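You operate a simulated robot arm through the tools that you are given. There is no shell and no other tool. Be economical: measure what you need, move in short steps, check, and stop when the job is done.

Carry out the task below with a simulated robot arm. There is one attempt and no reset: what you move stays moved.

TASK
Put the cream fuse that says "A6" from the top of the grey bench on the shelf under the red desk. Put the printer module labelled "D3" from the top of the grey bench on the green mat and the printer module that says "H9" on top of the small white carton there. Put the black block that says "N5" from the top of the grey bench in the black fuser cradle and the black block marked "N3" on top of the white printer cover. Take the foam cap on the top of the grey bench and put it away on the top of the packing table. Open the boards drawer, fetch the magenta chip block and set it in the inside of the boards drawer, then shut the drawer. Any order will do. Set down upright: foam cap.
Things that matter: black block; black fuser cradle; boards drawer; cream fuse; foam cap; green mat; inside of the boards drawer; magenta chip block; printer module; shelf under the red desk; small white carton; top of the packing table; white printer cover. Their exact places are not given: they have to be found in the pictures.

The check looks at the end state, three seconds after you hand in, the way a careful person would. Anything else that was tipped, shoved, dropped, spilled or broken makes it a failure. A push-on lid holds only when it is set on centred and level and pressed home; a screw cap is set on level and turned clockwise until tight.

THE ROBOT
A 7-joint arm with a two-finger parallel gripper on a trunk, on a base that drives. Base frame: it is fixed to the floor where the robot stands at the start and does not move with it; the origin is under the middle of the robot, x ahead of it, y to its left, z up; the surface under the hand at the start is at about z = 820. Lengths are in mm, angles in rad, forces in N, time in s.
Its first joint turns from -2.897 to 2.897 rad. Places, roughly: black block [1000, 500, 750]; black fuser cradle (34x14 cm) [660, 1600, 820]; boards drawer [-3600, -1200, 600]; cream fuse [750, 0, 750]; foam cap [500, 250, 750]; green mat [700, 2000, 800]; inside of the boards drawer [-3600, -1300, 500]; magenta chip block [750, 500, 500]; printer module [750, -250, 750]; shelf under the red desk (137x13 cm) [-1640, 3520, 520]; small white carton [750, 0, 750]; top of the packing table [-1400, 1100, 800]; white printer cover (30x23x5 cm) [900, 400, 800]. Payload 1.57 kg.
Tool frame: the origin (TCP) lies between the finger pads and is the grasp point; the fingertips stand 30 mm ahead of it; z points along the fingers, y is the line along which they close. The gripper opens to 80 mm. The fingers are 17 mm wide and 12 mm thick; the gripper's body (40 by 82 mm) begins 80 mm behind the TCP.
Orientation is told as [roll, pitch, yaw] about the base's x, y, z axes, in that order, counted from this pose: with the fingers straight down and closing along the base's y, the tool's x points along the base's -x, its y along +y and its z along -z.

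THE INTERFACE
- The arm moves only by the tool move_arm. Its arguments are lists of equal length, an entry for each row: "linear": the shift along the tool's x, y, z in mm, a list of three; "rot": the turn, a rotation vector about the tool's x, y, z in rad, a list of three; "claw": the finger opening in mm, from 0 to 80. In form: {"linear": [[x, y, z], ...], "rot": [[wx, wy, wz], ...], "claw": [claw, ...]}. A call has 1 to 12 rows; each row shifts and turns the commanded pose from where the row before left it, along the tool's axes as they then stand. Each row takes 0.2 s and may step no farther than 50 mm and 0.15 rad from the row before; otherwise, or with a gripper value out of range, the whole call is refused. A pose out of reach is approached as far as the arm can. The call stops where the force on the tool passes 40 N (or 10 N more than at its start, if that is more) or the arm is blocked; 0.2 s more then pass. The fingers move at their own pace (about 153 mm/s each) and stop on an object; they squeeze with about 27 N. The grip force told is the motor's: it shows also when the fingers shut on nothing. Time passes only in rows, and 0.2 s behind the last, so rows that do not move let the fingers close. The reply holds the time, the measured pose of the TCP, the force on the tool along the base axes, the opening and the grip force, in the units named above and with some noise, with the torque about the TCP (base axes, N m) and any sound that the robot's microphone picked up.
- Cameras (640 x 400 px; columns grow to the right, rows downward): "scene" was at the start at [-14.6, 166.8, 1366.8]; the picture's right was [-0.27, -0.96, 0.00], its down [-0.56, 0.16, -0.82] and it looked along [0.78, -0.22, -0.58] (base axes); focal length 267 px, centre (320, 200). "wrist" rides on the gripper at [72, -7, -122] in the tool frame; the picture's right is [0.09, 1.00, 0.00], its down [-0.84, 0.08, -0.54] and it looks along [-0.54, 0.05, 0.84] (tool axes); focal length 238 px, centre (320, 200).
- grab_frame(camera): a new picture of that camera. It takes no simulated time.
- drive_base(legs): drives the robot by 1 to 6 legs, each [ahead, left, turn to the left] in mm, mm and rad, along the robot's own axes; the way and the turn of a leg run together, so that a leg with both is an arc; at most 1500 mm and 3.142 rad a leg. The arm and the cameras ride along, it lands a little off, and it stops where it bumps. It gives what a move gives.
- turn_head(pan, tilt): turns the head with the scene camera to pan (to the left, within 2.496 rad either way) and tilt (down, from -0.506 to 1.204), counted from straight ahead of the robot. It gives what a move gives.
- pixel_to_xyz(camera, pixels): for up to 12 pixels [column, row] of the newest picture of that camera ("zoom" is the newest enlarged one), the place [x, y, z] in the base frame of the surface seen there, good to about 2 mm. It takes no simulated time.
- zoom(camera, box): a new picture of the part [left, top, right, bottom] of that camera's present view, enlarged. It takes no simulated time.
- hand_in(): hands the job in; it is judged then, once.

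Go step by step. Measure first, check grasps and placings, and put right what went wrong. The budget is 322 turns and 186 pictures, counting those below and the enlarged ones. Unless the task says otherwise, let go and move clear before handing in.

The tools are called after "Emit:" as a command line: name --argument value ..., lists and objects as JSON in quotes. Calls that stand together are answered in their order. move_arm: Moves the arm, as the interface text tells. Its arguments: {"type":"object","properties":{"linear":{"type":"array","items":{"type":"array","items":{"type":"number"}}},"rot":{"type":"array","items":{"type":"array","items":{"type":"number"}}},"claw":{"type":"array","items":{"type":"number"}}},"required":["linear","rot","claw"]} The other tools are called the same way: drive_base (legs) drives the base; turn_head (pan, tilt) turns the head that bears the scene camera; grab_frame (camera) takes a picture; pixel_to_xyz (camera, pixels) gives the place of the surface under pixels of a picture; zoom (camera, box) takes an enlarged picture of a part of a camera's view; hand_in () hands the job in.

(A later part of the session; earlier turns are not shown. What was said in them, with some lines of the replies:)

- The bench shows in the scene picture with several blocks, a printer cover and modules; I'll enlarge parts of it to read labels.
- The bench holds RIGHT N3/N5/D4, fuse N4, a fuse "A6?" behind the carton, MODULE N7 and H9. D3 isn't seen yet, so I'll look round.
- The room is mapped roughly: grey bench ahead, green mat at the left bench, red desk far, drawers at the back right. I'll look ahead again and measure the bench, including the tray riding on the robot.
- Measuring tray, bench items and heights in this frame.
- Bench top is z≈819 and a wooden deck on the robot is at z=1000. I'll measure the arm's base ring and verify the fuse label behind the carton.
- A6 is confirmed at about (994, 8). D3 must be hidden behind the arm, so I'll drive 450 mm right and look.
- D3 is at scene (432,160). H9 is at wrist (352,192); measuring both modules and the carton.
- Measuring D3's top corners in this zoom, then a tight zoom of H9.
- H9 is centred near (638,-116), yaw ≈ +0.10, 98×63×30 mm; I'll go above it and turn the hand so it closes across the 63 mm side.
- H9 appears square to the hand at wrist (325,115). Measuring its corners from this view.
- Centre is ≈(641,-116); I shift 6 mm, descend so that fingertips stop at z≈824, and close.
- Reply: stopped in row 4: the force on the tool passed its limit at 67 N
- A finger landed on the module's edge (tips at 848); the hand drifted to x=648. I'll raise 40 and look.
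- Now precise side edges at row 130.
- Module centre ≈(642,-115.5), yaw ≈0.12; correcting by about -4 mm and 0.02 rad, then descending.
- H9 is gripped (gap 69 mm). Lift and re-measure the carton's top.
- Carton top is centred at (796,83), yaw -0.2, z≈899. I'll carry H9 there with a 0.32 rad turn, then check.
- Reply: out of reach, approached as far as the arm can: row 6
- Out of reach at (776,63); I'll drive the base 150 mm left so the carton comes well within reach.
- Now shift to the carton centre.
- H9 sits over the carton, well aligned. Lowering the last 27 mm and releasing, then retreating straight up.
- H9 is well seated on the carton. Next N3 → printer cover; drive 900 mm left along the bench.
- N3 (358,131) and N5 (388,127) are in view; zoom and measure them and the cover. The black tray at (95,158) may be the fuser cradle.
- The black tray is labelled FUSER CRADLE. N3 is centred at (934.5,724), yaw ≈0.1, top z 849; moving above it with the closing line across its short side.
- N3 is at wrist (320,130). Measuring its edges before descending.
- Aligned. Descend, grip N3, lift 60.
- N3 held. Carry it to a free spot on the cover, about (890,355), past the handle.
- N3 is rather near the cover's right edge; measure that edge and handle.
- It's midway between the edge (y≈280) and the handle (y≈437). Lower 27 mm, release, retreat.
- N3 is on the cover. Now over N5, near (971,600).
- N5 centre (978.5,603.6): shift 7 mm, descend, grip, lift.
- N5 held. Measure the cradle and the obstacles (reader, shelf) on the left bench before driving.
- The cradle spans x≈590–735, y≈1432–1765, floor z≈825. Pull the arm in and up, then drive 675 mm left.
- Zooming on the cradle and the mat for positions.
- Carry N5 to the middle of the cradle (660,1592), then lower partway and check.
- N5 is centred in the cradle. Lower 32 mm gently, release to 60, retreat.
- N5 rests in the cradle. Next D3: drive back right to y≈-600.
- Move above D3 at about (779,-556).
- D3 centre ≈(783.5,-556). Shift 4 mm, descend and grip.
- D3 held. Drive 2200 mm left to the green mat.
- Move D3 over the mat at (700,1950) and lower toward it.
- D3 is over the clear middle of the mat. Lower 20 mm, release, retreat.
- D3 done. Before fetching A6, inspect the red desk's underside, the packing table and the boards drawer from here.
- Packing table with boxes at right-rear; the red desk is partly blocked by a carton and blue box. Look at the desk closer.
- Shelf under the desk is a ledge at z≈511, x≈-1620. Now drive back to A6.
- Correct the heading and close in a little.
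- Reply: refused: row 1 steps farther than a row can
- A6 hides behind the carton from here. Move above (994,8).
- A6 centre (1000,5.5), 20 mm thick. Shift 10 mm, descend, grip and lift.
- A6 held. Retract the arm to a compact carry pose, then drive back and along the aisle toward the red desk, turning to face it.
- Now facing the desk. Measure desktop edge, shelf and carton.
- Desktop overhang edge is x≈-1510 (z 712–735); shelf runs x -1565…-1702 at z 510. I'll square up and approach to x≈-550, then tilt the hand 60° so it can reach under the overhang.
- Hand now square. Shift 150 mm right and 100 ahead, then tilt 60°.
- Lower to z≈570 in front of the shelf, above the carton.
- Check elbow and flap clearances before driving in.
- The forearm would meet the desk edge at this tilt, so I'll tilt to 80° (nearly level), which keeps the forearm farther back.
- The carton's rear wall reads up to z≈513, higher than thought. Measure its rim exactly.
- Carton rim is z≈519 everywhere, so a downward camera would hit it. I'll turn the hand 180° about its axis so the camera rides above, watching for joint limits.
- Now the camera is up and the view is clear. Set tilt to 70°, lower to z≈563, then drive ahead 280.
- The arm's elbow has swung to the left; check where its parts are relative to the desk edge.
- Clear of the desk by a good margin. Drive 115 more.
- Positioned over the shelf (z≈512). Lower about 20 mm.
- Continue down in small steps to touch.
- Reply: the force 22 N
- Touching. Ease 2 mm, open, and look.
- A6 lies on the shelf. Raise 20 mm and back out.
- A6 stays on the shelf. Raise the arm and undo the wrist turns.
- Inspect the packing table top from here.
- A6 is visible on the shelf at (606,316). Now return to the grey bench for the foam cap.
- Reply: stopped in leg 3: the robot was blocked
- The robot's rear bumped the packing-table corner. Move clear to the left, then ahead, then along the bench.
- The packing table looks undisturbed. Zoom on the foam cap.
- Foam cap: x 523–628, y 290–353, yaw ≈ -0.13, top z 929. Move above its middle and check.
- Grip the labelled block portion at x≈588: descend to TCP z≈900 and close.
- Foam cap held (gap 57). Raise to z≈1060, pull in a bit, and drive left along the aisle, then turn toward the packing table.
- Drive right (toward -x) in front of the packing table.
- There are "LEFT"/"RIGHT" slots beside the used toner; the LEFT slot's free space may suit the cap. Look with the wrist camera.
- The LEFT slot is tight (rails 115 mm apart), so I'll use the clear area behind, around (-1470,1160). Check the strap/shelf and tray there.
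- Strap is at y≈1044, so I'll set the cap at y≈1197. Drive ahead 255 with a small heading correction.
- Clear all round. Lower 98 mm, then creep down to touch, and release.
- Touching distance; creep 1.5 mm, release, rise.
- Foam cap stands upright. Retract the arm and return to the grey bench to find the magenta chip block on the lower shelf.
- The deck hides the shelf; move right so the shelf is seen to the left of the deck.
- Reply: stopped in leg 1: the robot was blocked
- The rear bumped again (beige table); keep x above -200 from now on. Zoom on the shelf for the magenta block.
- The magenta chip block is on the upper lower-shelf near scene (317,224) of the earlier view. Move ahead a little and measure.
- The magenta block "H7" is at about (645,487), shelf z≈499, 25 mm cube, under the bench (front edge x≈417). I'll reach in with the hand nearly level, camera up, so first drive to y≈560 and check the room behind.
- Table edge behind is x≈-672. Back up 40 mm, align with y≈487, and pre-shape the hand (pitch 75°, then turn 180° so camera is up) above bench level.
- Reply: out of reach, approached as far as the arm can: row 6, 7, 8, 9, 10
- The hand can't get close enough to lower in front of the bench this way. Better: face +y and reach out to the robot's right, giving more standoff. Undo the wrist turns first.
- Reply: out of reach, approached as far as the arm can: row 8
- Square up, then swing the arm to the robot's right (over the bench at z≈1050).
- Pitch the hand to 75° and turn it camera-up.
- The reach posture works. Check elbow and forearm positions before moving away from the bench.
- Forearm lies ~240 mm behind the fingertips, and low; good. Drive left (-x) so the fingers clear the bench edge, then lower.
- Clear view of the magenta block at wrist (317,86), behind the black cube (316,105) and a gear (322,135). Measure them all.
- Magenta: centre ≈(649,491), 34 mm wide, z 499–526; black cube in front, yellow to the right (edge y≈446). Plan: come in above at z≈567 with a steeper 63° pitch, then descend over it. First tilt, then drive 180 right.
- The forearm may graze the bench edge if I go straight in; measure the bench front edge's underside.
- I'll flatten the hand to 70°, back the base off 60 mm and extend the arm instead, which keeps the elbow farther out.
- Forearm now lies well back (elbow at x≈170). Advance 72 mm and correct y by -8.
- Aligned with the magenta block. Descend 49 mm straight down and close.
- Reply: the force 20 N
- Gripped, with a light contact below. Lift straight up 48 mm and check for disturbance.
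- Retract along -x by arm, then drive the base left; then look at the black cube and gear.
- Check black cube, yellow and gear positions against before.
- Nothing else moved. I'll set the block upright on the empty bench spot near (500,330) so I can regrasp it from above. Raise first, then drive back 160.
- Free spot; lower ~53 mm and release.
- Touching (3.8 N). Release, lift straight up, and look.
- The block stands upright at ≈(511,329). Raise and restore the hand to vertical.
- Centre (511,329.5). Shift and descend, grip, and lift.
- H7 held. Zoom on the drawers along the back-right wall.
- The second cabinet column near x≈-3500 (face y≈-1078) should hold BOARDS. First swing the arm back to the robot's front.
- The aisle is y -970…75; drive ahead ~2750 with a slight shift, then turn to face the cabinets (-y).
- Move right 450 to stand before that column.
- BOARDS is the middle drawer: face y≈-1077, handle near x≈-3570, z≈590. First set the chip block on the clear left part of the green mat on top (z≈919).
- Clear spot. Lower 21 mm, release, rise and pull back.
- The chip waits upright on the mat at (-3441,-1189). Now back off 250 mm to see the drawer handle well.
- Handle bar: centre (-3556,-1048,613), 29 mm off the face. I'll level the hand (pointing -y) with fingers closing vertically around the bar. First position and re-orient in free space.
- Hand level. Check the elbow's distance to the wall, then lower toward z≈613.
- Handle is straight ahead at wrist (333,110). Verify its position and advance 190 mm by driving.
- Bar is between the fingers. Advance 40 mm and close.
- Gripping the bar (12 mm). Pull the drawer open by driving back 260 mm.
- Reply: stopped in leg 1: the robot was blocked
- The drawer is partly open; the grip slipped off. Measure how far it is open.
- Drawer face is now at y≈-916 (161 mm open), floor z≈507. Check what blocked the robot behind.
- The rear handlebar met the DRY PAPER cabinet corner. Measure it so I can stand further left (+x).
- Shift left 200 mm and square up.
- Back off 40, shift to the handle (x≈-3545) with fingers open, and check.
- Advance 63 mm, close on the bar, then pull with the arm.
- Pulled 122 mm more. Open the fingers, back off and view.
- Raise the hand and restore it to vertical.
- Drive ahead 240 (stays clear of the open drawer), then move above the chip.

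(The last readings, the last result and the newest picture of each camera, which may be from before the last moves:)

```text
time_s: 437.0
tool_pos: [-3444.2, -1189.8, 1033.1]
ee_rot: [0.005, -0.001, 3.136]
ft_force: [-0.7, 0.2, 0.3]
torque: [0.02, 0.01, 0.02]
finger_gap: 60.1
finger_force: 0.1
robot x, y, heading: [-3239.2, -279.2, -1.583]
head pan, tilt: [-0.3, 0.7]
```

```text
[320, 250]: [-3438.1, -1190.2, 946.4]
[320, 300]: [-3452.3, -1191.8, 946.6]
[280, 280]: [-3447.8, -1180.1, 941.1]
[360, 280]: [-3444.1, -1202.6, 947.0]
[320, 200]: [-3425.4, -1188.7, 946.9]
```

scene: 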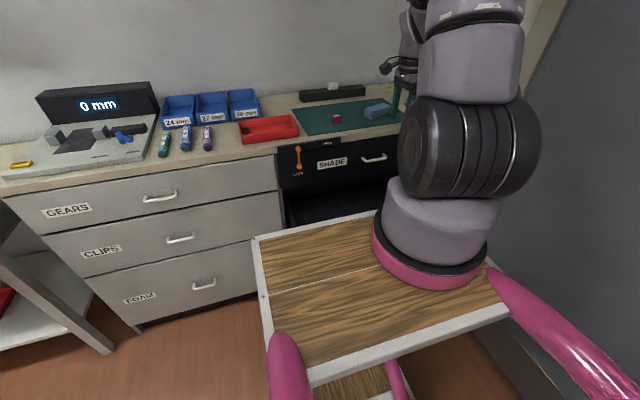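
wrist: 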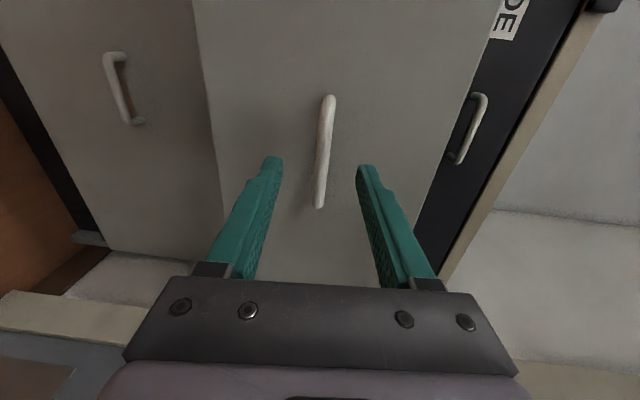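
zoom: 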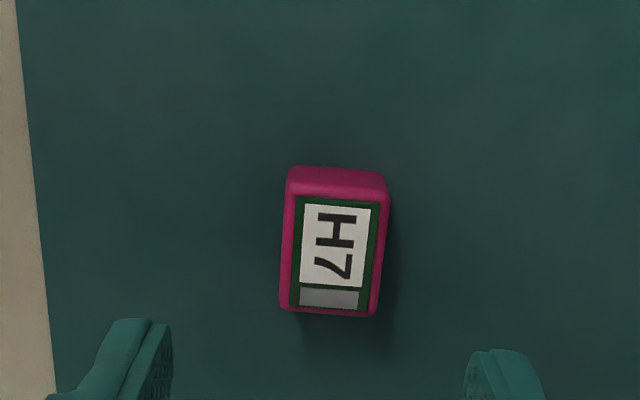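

Chip centre ≈(-3440,-1194). Adjust, descend, grip, lift.

Emit:
move_arm --linear '[[4, 4, 35], [0, 0, 30], [0, 0, 13], [0, 0, 0], [0, 0, 0], [0, 0, 0], [0, 0, -40], [0, 0, -50], [0, 0, 0]]' --rot '[[0, 0, 0], [0, 0, 0], [0, 0, 0], [0, 0, 0], [0, 0, 0], [0, 0, 0], [0, 0, 0], [0, 0, 0], [0, 0, 0]]' --claw '[60, 60, 60, 8, 8, 8, 8, 8, 8]'

Emit:
turn_head --pan -0.15 --tilt 0.8

Emit:
grab_frame --camera "scene"

```text
time_s: 439.0
tool_pos: [-3435.8, -1192.4, 1043.0]
ee_rot: [0.006, -0.001, 3.139]
ft_force: [0.0, -0.2, 0.1]
torque: [0.05, 0.01, -0.03]
finger_gap: 26.6
finger_force: 27.0
robot x, y, heading: [-3238.8, -279.5, -1.577]
head pan, tilt: [-0.3, 0.7]
```

```text
time_s: 439.7
tool_pos: [-3436.6, -1191.3, 1044.4]
ee_rot: [0.005, 0.0, 3.139]
ft_force: [-0.8, 0.5, 0.0]
torque: [0.03, 0.02, 0.01]
finger_gap: 26.6
finger_force: 27.1
robot x, y, heading: [-3240.4, -279.2, -1.582]
head pan, tilt: [-0.15, 0.799]
```

```text
38 pictures are left
```

scene: 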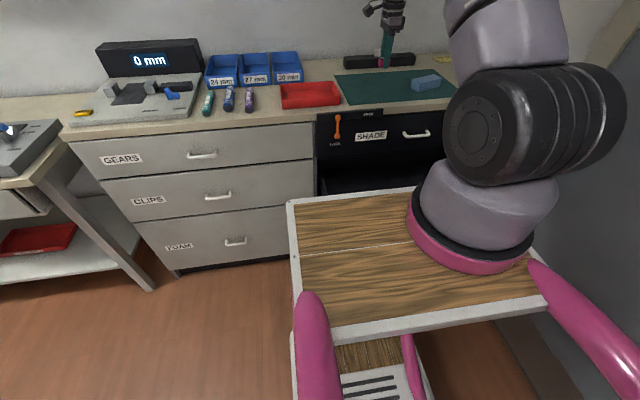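

Chip held. Drive back 200 so the drawer is at a good reach, then move over its opening.

Emit:
drive_base --legs '[[-210, 0, 0]]'

Emit:
move_arm --linear '[[0, -22, 0], [0, -22, 0], [0, 0, 45], [0, 0, 45], [0, 0, 45], [0, 0, 45], [0, 0, 0]]' --rot '[[0, 0, 0], [0, 0, 0], [0, 0, 0], [0, 0, 0], [0, 0, 0], [0, 0, 0], [0, 0, 0]]' --claw '[8, 8, 8, 8, 8, 8, 8]'

Emit:
grab_frame --camera "wrist"

Emit:
grab_frame --camera "scene"

```text
time_s: 441.4
tool_pos: [-3431.2, -978.4, 1043.7]
ee_rot: [0.005, 0.0, 3.14]
ft_force: [-0.6, 0.5, 0.1]
torque: [0.04, 0.01, 0.02]
finger_gap: 27.0
finger_force: 27.0
robot x, y, heading: [-3237.9, -65.2, -1.576]
head pan, tilt: [-0.15, 0.799]
```

```text
time_s: 443.0
tool_pos: [-3429.6, -937.2, 864.9]
ee_rot: [0.005, 0.001, 3.137]
ft_force: [0.0, 1.0, 0.7]
torque: [-0.01, 0.03, 0.03]
finger_gap: 27.0
finger_force: 26.8
robot x, y, heading: [-3234.4, -64.1, -1.582]
head pan, tilt: [-0.15, 0.799]
```

```text
37 pictures are left
```

wrist: 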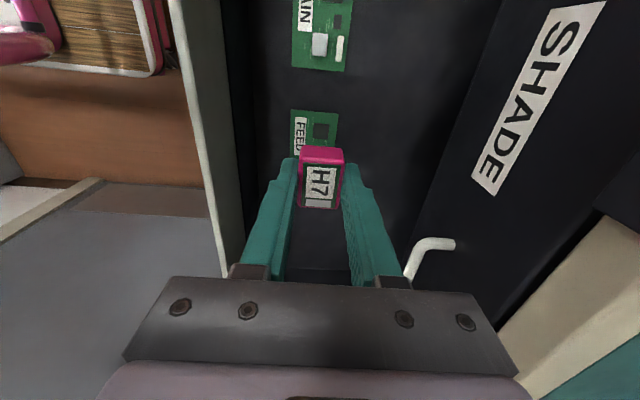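

```text
36 pictures are left
```

scene: 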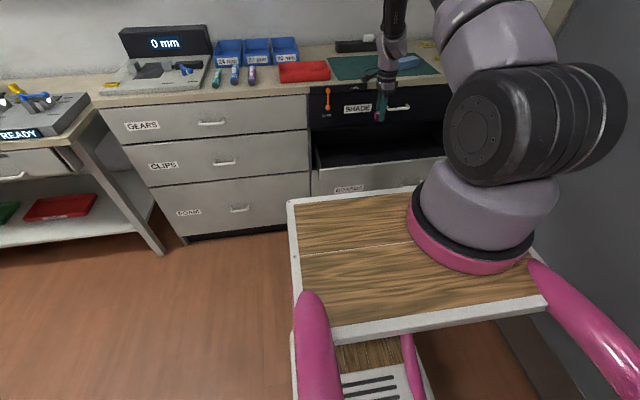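

The drawer holds two boards ("MAIN", "FEED"). Measure to find free floor for the chip.

Emit:
pixel_to_xyz --camera "wrist" --pixels '[[295, 60], [345, 65], [293, 115], [337, 118], [300, 150], [370, 130], [390, 200], [215, 100], [445, 130], [270, 200], [335, 270]]'

```text
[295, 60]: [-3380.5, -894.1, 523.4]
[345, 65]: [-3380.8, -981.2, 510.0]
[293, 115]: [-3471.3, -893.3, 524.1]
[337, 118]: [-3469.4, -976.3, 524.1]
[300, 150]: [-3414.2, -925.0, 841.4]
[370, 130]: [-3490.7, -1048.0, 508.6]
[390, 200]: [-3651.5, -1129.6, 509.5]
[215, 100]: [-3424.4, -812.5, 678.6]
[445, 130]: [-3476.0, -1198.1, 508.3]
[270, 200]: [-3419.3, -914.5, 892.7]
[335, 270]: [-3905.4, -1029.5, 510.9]
```

Boards lie at y -893…-980; FEED starts at x≈-3471. Move right to x≈-3690 and look.

Emit:
move_arm --linear '[[-43, 0, 0], [-43, 0, 0], [-43, 0, 0], [-43, 0, 0], [-43, 0, 0], [-43, 0, 0], [0, 0, 0]]' --rot '[[0, 0, 0], [0, 0, 0], [0, 0, 0], [0, 0, 0], [0, 0, 0], [0, 0, 0], [0, 0, 0]]' --claw '[8, 8, 8, 8, 8, 8, 8]'

Emit:
grab_frame --camera "wrist"

Emit:
pixel_to_xyz --camera "wrist" --pixels '[[295, 120], [295, 60], [270, 120], [345, 120], [400, 150], [250, 200], [320, 20], [320, 275]]'

```text
time_s: 444.6
tool_pos: [-3687.6, -935.9, 859.4]
ee_rot: [0.005, -0.002, 3.14]
ft_force: [-0.2, 0.1, -0.3]
torque: [0.0, -0.01, 0.04]
finger_gap: 26.8
finger_force: 27.5
robot x, y, heading: [-3236.6, -67.5, -1.579]
head pan, tilt: [-0.15, 0.799]
```

```text
35 pictures are left
```

wrist: 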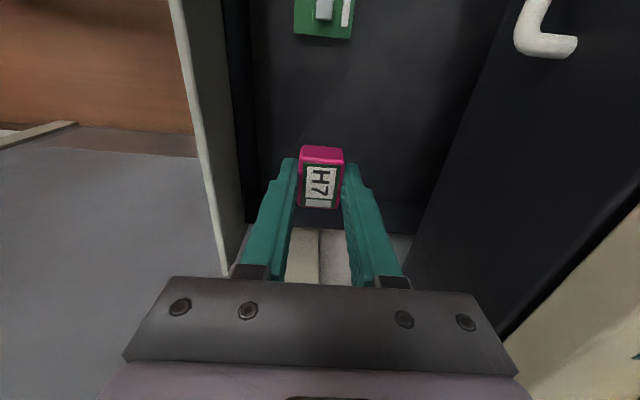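

```text
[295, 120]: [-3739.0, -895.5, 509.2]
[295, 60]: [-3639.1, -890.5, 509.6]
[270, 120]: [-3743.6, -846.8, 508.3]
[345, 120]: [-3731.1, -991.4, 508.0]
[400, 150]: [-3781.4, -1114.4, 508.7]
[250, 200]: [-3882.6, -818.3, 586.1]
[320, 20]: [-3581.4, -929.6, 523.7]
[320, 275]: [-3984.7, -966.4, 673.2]
```

Free floor at (-3688,-936), z≈508.5. Lower 300 mm and then creep.

Emit:
move_arm --linear '[[0, 0, 48], [0, 0, 48], [0, 0, 48], [0, 0, 48], [0, 0, 48], [0, 0, 48], [0, 0, 18], [0, 0, 0]]' --rot '[[0, 0, 0], [0, 0, 0], [0, 0, 0], [0, 0, 0], [0, 0, 0], [0, 0, 0], [0, 0, 0], [0, 0, 0]]' --claw '[8, 8, 8, 8, 8, 8, 8, 8]'

```text
time_s: 446.4
tool_pos: [-3678.5, -920.9, 569.8]
ee_rot: [0.004, 0.0, 3.139]
ft_force: [0.6, -0.6, 0.1]
torque: [0.04, 0.02, 0.03]
finger_gap: 26.4
finger_force: 27.4
out of reach, approached as far as the arm can: row 6, 7
robot x, y, heading: [-3237.0, -66.6, -1.58]
head pan, tilt: [-0.15, 0.799]
```

Slightly out of reach at z 570; shift the hand back 45, drive ahead 75, then lower.

Emit:
move_arm --linear '[[0, -22, -5], [0, -22, -5], [0, 0, 0]]' --rot '[[0, 0, 0], [0, 0, 0], [0, 0, 0]]' --claw '[8, 8, 8]'

Emit:
drive_base --legs '[[75, 0, 0]]'

Emit:
move_arm --linear '[[0, 0, 15], [0, 0, 10], [0, 0, 5], [0, 0, 0]]' --rot '[[0, 0, 0], [0, 0, 0], [0, 0, 0], [0, 0, 0]]' --claw '[8, 8, 8, 8]'

```text
time_s: 447.2
tool_pos: [-3675.7, -877.5, 579.2]
ee_rot: [0.006, 0.0, 3.141]
ft_force: [-0.3, 0.1, 0.1]
torque: [0.0, -0.01, 0.01]
finger_gap: 26.5
finger_force: 27.1
robot x, y, heading: [-3236.3, -67.4, -1.578]
head pan, tilt: [-0.15, 0.799]
```

```text
time_s: 448.2
tool_pos: [-3675.7, -950.8, 577.9]
ee_rot: [0.005, 0.0, 3.14]
ft_force: [0.7, 0.2, 0.0]
torque: [-0.03, 0.02, 0.01]
finger_gap: 26.8
finger_force: 27.6
robot x, y, heading: [-3235.8, -141.7, -1.581]
head pan, tilt: [-0.15, 0.799]
```

```text
time_s: 449.2
tool_pos: [-3678.1, -950.2, 549.8]
ee_rot: [0.006, 0.0, 3.139]
ft_force: [-0.1, 0.8, -1.0]
torque: [0.0, 0.01, -0.01]
finger_gap: 26.5
finger_force: 27.2
robot x, y, heading: [-3235.0, -136.8, -1.582]
head pan, tilt: [-0.15, 0.799]
```

Now z 549.8; ~6 mm to go. Creep down.

Emit:
move_arm --linear '[[0, 0, 4], [0, 0, 2], [0, 0, 0]]' --rot '[[0, 0, 0], [0, 0, 0], [0, 0, 0]]' --claw '[8, 8, 8]'

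```text
time_s: 450.0
tool_pos: [-3677.3, -949.2, 543.2]
ee_rot: [0.005, 0.0, 3.139]
ft_force: [0.0, -0.1, -0.5]
torque: [0.01, 0.01, 0.0]
finger_gap: 26.8
finger_force: 27.4
robot x, y, heading: [-3234.4, -139.0, -1.579]
head pan, tilt: [-0.15, 0.799]
```

Emit:
move_arm --linear '[[0, 0, 1.5], [0, 0, 0], [0, 0, 0], [0, 0, -20], [0, 0, -50], [0, 0, -50], [0, 0, -50], [0, 0, -50], [0, 0, -50], [0, 0, -50], [0, 0, -50], [0, 0, 0]]' --rot '[[0, 0, 0], [0, 0, 0], [0, 0, 0], [0, 0, 0], [0, 0, 0], [0, 0, 0], [0, 0, 0], [0, 0, 0], [0, 0, 0], [0, 0, 0], [0, 0, 0], [0, 0, 0]]' --claw '[8, 50, 50, 50, 50, 50, 50, 50, 50, 50, 50, 50]'

Emit:
grab_frame --camera "wrist"

```text
time_s: 452.6
tool_pos: [-3673.6, -948.8, 913.0]
ee_rot: [0.005, 0.001, 3.141]
ft_force: [0.1, 0.9, 0.3]
torque: [0.02, -0.02, 0.01]
finger_gap: 49.9
finger_force: 0.1
robot x, y, heading: [-3234.1, -139.6, -1.58]
head pan, tilt: [-0.15, 0.799]
```

```text
34 pictures are left
```

wrist: 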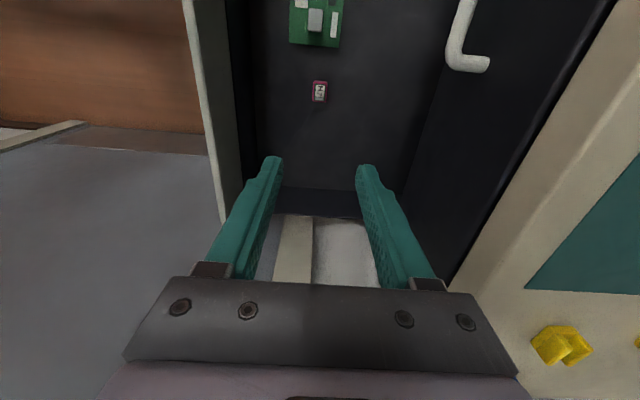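

The chip block stands upright in the drawer. Now retreat: raise, back off 100, and level the hand again to push the drawer shut with closed fingertips.

Emit:
move_arm --linear '[[0, 0, -45], [0, 0, -45], [0, 0, -38], [0, 0, 0]]' --rot '[[0, 0, 0], [0, 0, 0], [0, 0, 0], [0, 0, 0]]' --claw '[50, 50, 50, 50]'

Emit:
drive_base --legs '[[-100, 0, 0]]'

Emit:
move_arm --linear '[[30, -37, 0], [30, -37, 0], [30, -37, 0], [29, -37, 0], [0, 0, 0]]' --rot '[[0, 0, 0], [0, 0, 0], [0, 0, 0], [0, 0, 0], [0, 0, 0]]' --claw '[0, 0, 0, 0, 0]'

Emit:
move_arm --linear '[[0, 0, 0], [0, 0, 0], [0, 0, 0], [0, 0, 0], [0, 0, 0], [0, 0, 0], [0, 0, 0], [0, 0, 0], [0, 0, 0], [0, 0, 0], [0, 0, 0]]' --rot '[[-0.148, 0, 0], [-0.148, 0, 0], [-0.148, 0, 0], [-0.148, 0, 0], [-0.148, 0, 0], [-0.148, 0, 0], [-0.148, 0, 0], [-0.148, 0, 0], [-0.148, 0, 0], [-0.148, 0, 0], [0, 0, 0]]' --claw '[0, 0, 0, 0, 0, 0, 0, 0, 0, 0, 0]'

```text
time_s: 453.6
tool_pos: [-3676.4, -945.5, 1038.4]
ee_rot: [0.006, 0.001, 3.139]
ft_force: [-0.7, 0.6, 0.3]
torque: [0.04, -0.01, 0.01]
finger_gap: 50.2
finger_force: 0.1
robot x, y, heading: [-3237.4, -137.2, -1.581]
head pan, tilt: [-0.15, 0.799]
```

```text
time_s: 454.8
tool_pos: [-3677.3, -843.6, 1038.4]
ee_rot: [0.005, -0.001, 3.137]
ft_force: [-0.8, 0.3, -0.1]
torque: [0.02, -0.02, 0.03]
finger_gap: 50.2
finger_force: 0.0
robot x, y, heading: [-3236.3, -34.4, -1.58]
head pan, tilt: [-0.15, 0.799]
```

```text
time_s: 456.0
tool_pos: [-3557.8, -697.3, 1036.8]
ee_rot: [0.005, 0.001, 3.139]
ft_force: [0.2, -0.6, 0.1]
torque: [0.02, -0.01, 0.04]
finger_gap: 0.0
finger_force: 21.1
robot x, y, heading: [-3235.7, -41.1, -1.576]
head pan, tilt: [-0.15, 0.799]
```

```text
time_s: 458.4
tool_pos: [-3557.5, -695.9, 1039.7]
ee_rot: [1.488, 0.002, 3.139]
ft_force: [0.2, -0.1, -0.1]
torque: [0.01, -0.01, 0.0]
finger_gap: 0.0
finger_force: 21.3
robot x, y, heading: [-3235.2, -39.4, -1.584]
head pan, tilt: [-0.15, 0.799]
```

Lower to z≈660 (above the handle bar) and look.

Emit:
move_arm --linear '[[0, -47.8, 4.2], [0, -47.8, 4.2], [0, -47.8, 4.2], [0, -47.8, 4.2], [0, -47.8, 4.2], [0, -47.8, 4.2], [0, -47.8, 4.2], [0, -41.8, 3.7], [0, 0, 0]]' --rot '[[0, 0, 0], [0, 0, 0], [0, 0, 0], [0, 0, 0], [0, 0, 0], [0, 0, 0], [0, 0, 0], [0, 0, 0], [0, 0, 0]]' --claw '[0, 0, 0, 0, 0, 0, 0, 0, 0]'

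Emit:
grab_frame --camera "wrist"

Emit:
pixel_to_xyz --camera "wrist" --pixels '[[325, 120], [300, 120], [360, 120], [280, 130], [400, 120]]'

```text
time_s: 460.4
tool_pos: [-3555.2, -699.0, 660.7]
ee_rot: [1.486, -0.002, 3.14]
ft_force: [-0.6, 1.1, -0.3]
torque: [-0.03, 0.04, -0.01]
finger_gap: 0.4
finger_force: 21.1
robot x, y, heading: [-3236.0, -34.9, -1.581]
head pan, tilt: [-0.15, 0.799]
```

```text
33 pictures are left
```

wrist: 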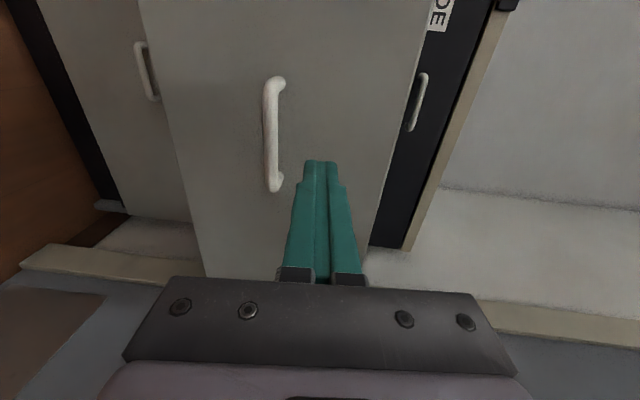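

```text
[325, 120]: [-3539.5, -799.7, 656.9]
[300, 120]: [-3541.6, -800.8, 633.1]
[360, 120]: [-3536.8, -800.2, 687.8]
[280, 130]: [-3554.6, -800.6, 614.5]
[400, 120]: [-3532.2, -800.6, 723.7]
```

Face at y≈-800. Push by driving ahead 320, then finish with the arm.

Emit:
drive_base --legs '[[320, 0, 0]]'

Emit:
grab_frame --camera "scene"

```text
time_s: 462.5
tool_pos: [-3558.5, -1016.4, 661.6]
ee_rot: [1.484, -0.001, 3.14]
ft_force: [0.5, 0.9, -0.5]
torque: [-0.01, -0.01, -0.02]
finger_gap: 0.2
finger_force: 21.5
robot x, y, heading: [-3239.5, -356.3, -1.582]
head pan, tilt: [-0.15, 0.799]
```

```text
32 pictures are left
```

scene: 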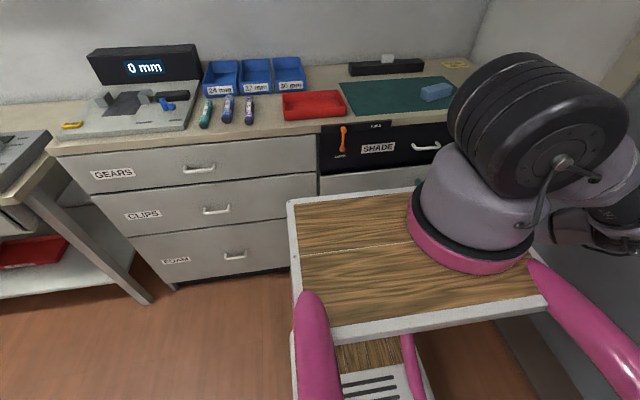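

Push the last ~31 mm with the arm (force stop protects).

Emit:
move_arm --linear '[[0, 0.9, 10], [0, 0.9, 10], [0, 0.7, 8], [0, 0.4, 4], [0, 0.3, 3], [0, 0, 0]]' --rot '[[0, 0, 0], [0, 0, 0], [0, 0, 0], [0, 0, 0], [0, 0, 0], [0, 0, 0]]' --claw '[0, 0, 0, 0, 0, 0]'

Emit:
grab_frame --camera "wrist"

Emit:
pixel_to_xyz --camera "wrist" --pixels '[[260, 100], [380, 100], [150, 100], [300, 60]]'

```text
time_s: 463.7
tool_pos: [-3557.5, -1047.3, 661.8]
ee_rot: [1.485, -0.003, 3.141]
ft_force: [1.5, 17.1, 8.2]
torque: [-0.4, -0.01, 0.08]
finger_gap: 0.0
finger_force: 21.9
robot x, y, heading: [-3238.8, -352.8, -1.582]
head pan, tilt: [-0.15, 0.799]
stopped in row 5: the force on the tool passed its limit at 47 N (the readings are from after the stop); the commanded pose is now the measured one
```

```text
31 pictures are left
```

wrist: 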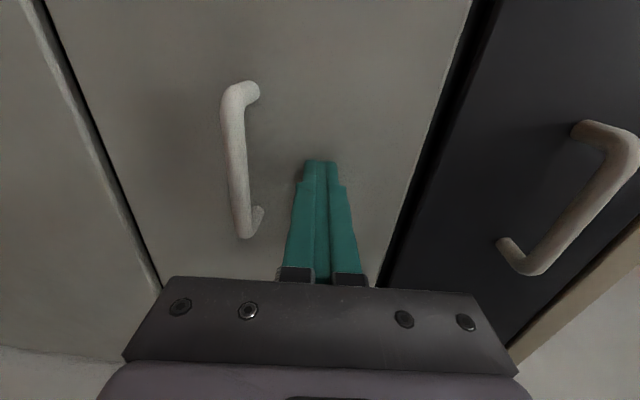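

```text
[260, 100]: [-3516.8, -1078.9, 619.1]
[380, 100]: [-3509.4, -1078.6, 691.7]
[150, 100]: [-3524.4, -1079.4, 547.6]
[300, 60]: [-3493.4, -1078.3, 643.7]
```

The drawer face is back at y≈-1078.6 (closed, as originally). Back away and take a final look.

Emit:
drive_base --legs '[[-250, 0, 0]]'

Emit:
grab_frame --camera "scene"

```text
time_s: 465.5
tool_pos: [-3560.8, -793.3, 660.6]
ee_rot: [1.484, 0.0, 3.133]
ft_force: [-0.3, -0.3, 0.0]
torque: [-0.03, 0.03, 0.03]
finger_gap: 0.0
finger_force: 20.9
robot x, y, heading: [-3237.6, -102.8, -1.591]
head pan, tilt: [-0.15, 0.799]
```

```text
30 pictures are left
```

scene: 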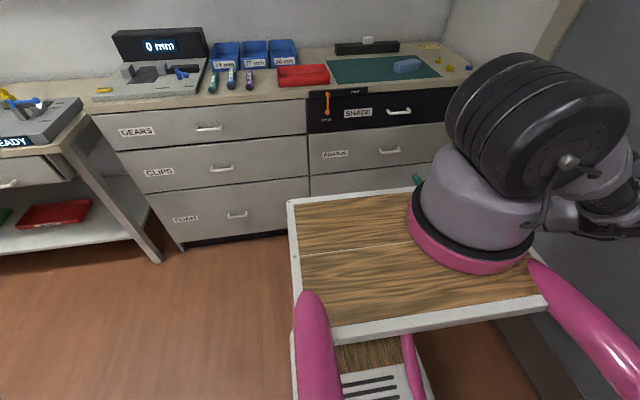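

The BOARDS drawer is shut flush with its neighbours, the hand is clear, and every object has been placed. Handing in.

Emit:
hand_in

```text
The job is handed in.
```

I placed every item as asked, checking each one in the pictures as I set it down, and handed the job in:

- **A6 fuse:** lies on its side on the shelf under the red desk.
- **D3 module:** on the green mat.
- **H9 module:** on top of the small white carton.
- **N5 block:** in the black fuser cradle.
- **N3 block:** on top of the white printer cover.
- **Foam cap:** upright on the packing table.
- **Magenta chip block:** inside the boards drawer, which is shut.

While driving, the robot bumped the packing table, the table behind the grey bench and the "DRY PAPER" cabinet once each. Nothing on them looked disturbed in the pictures I took afterwards.
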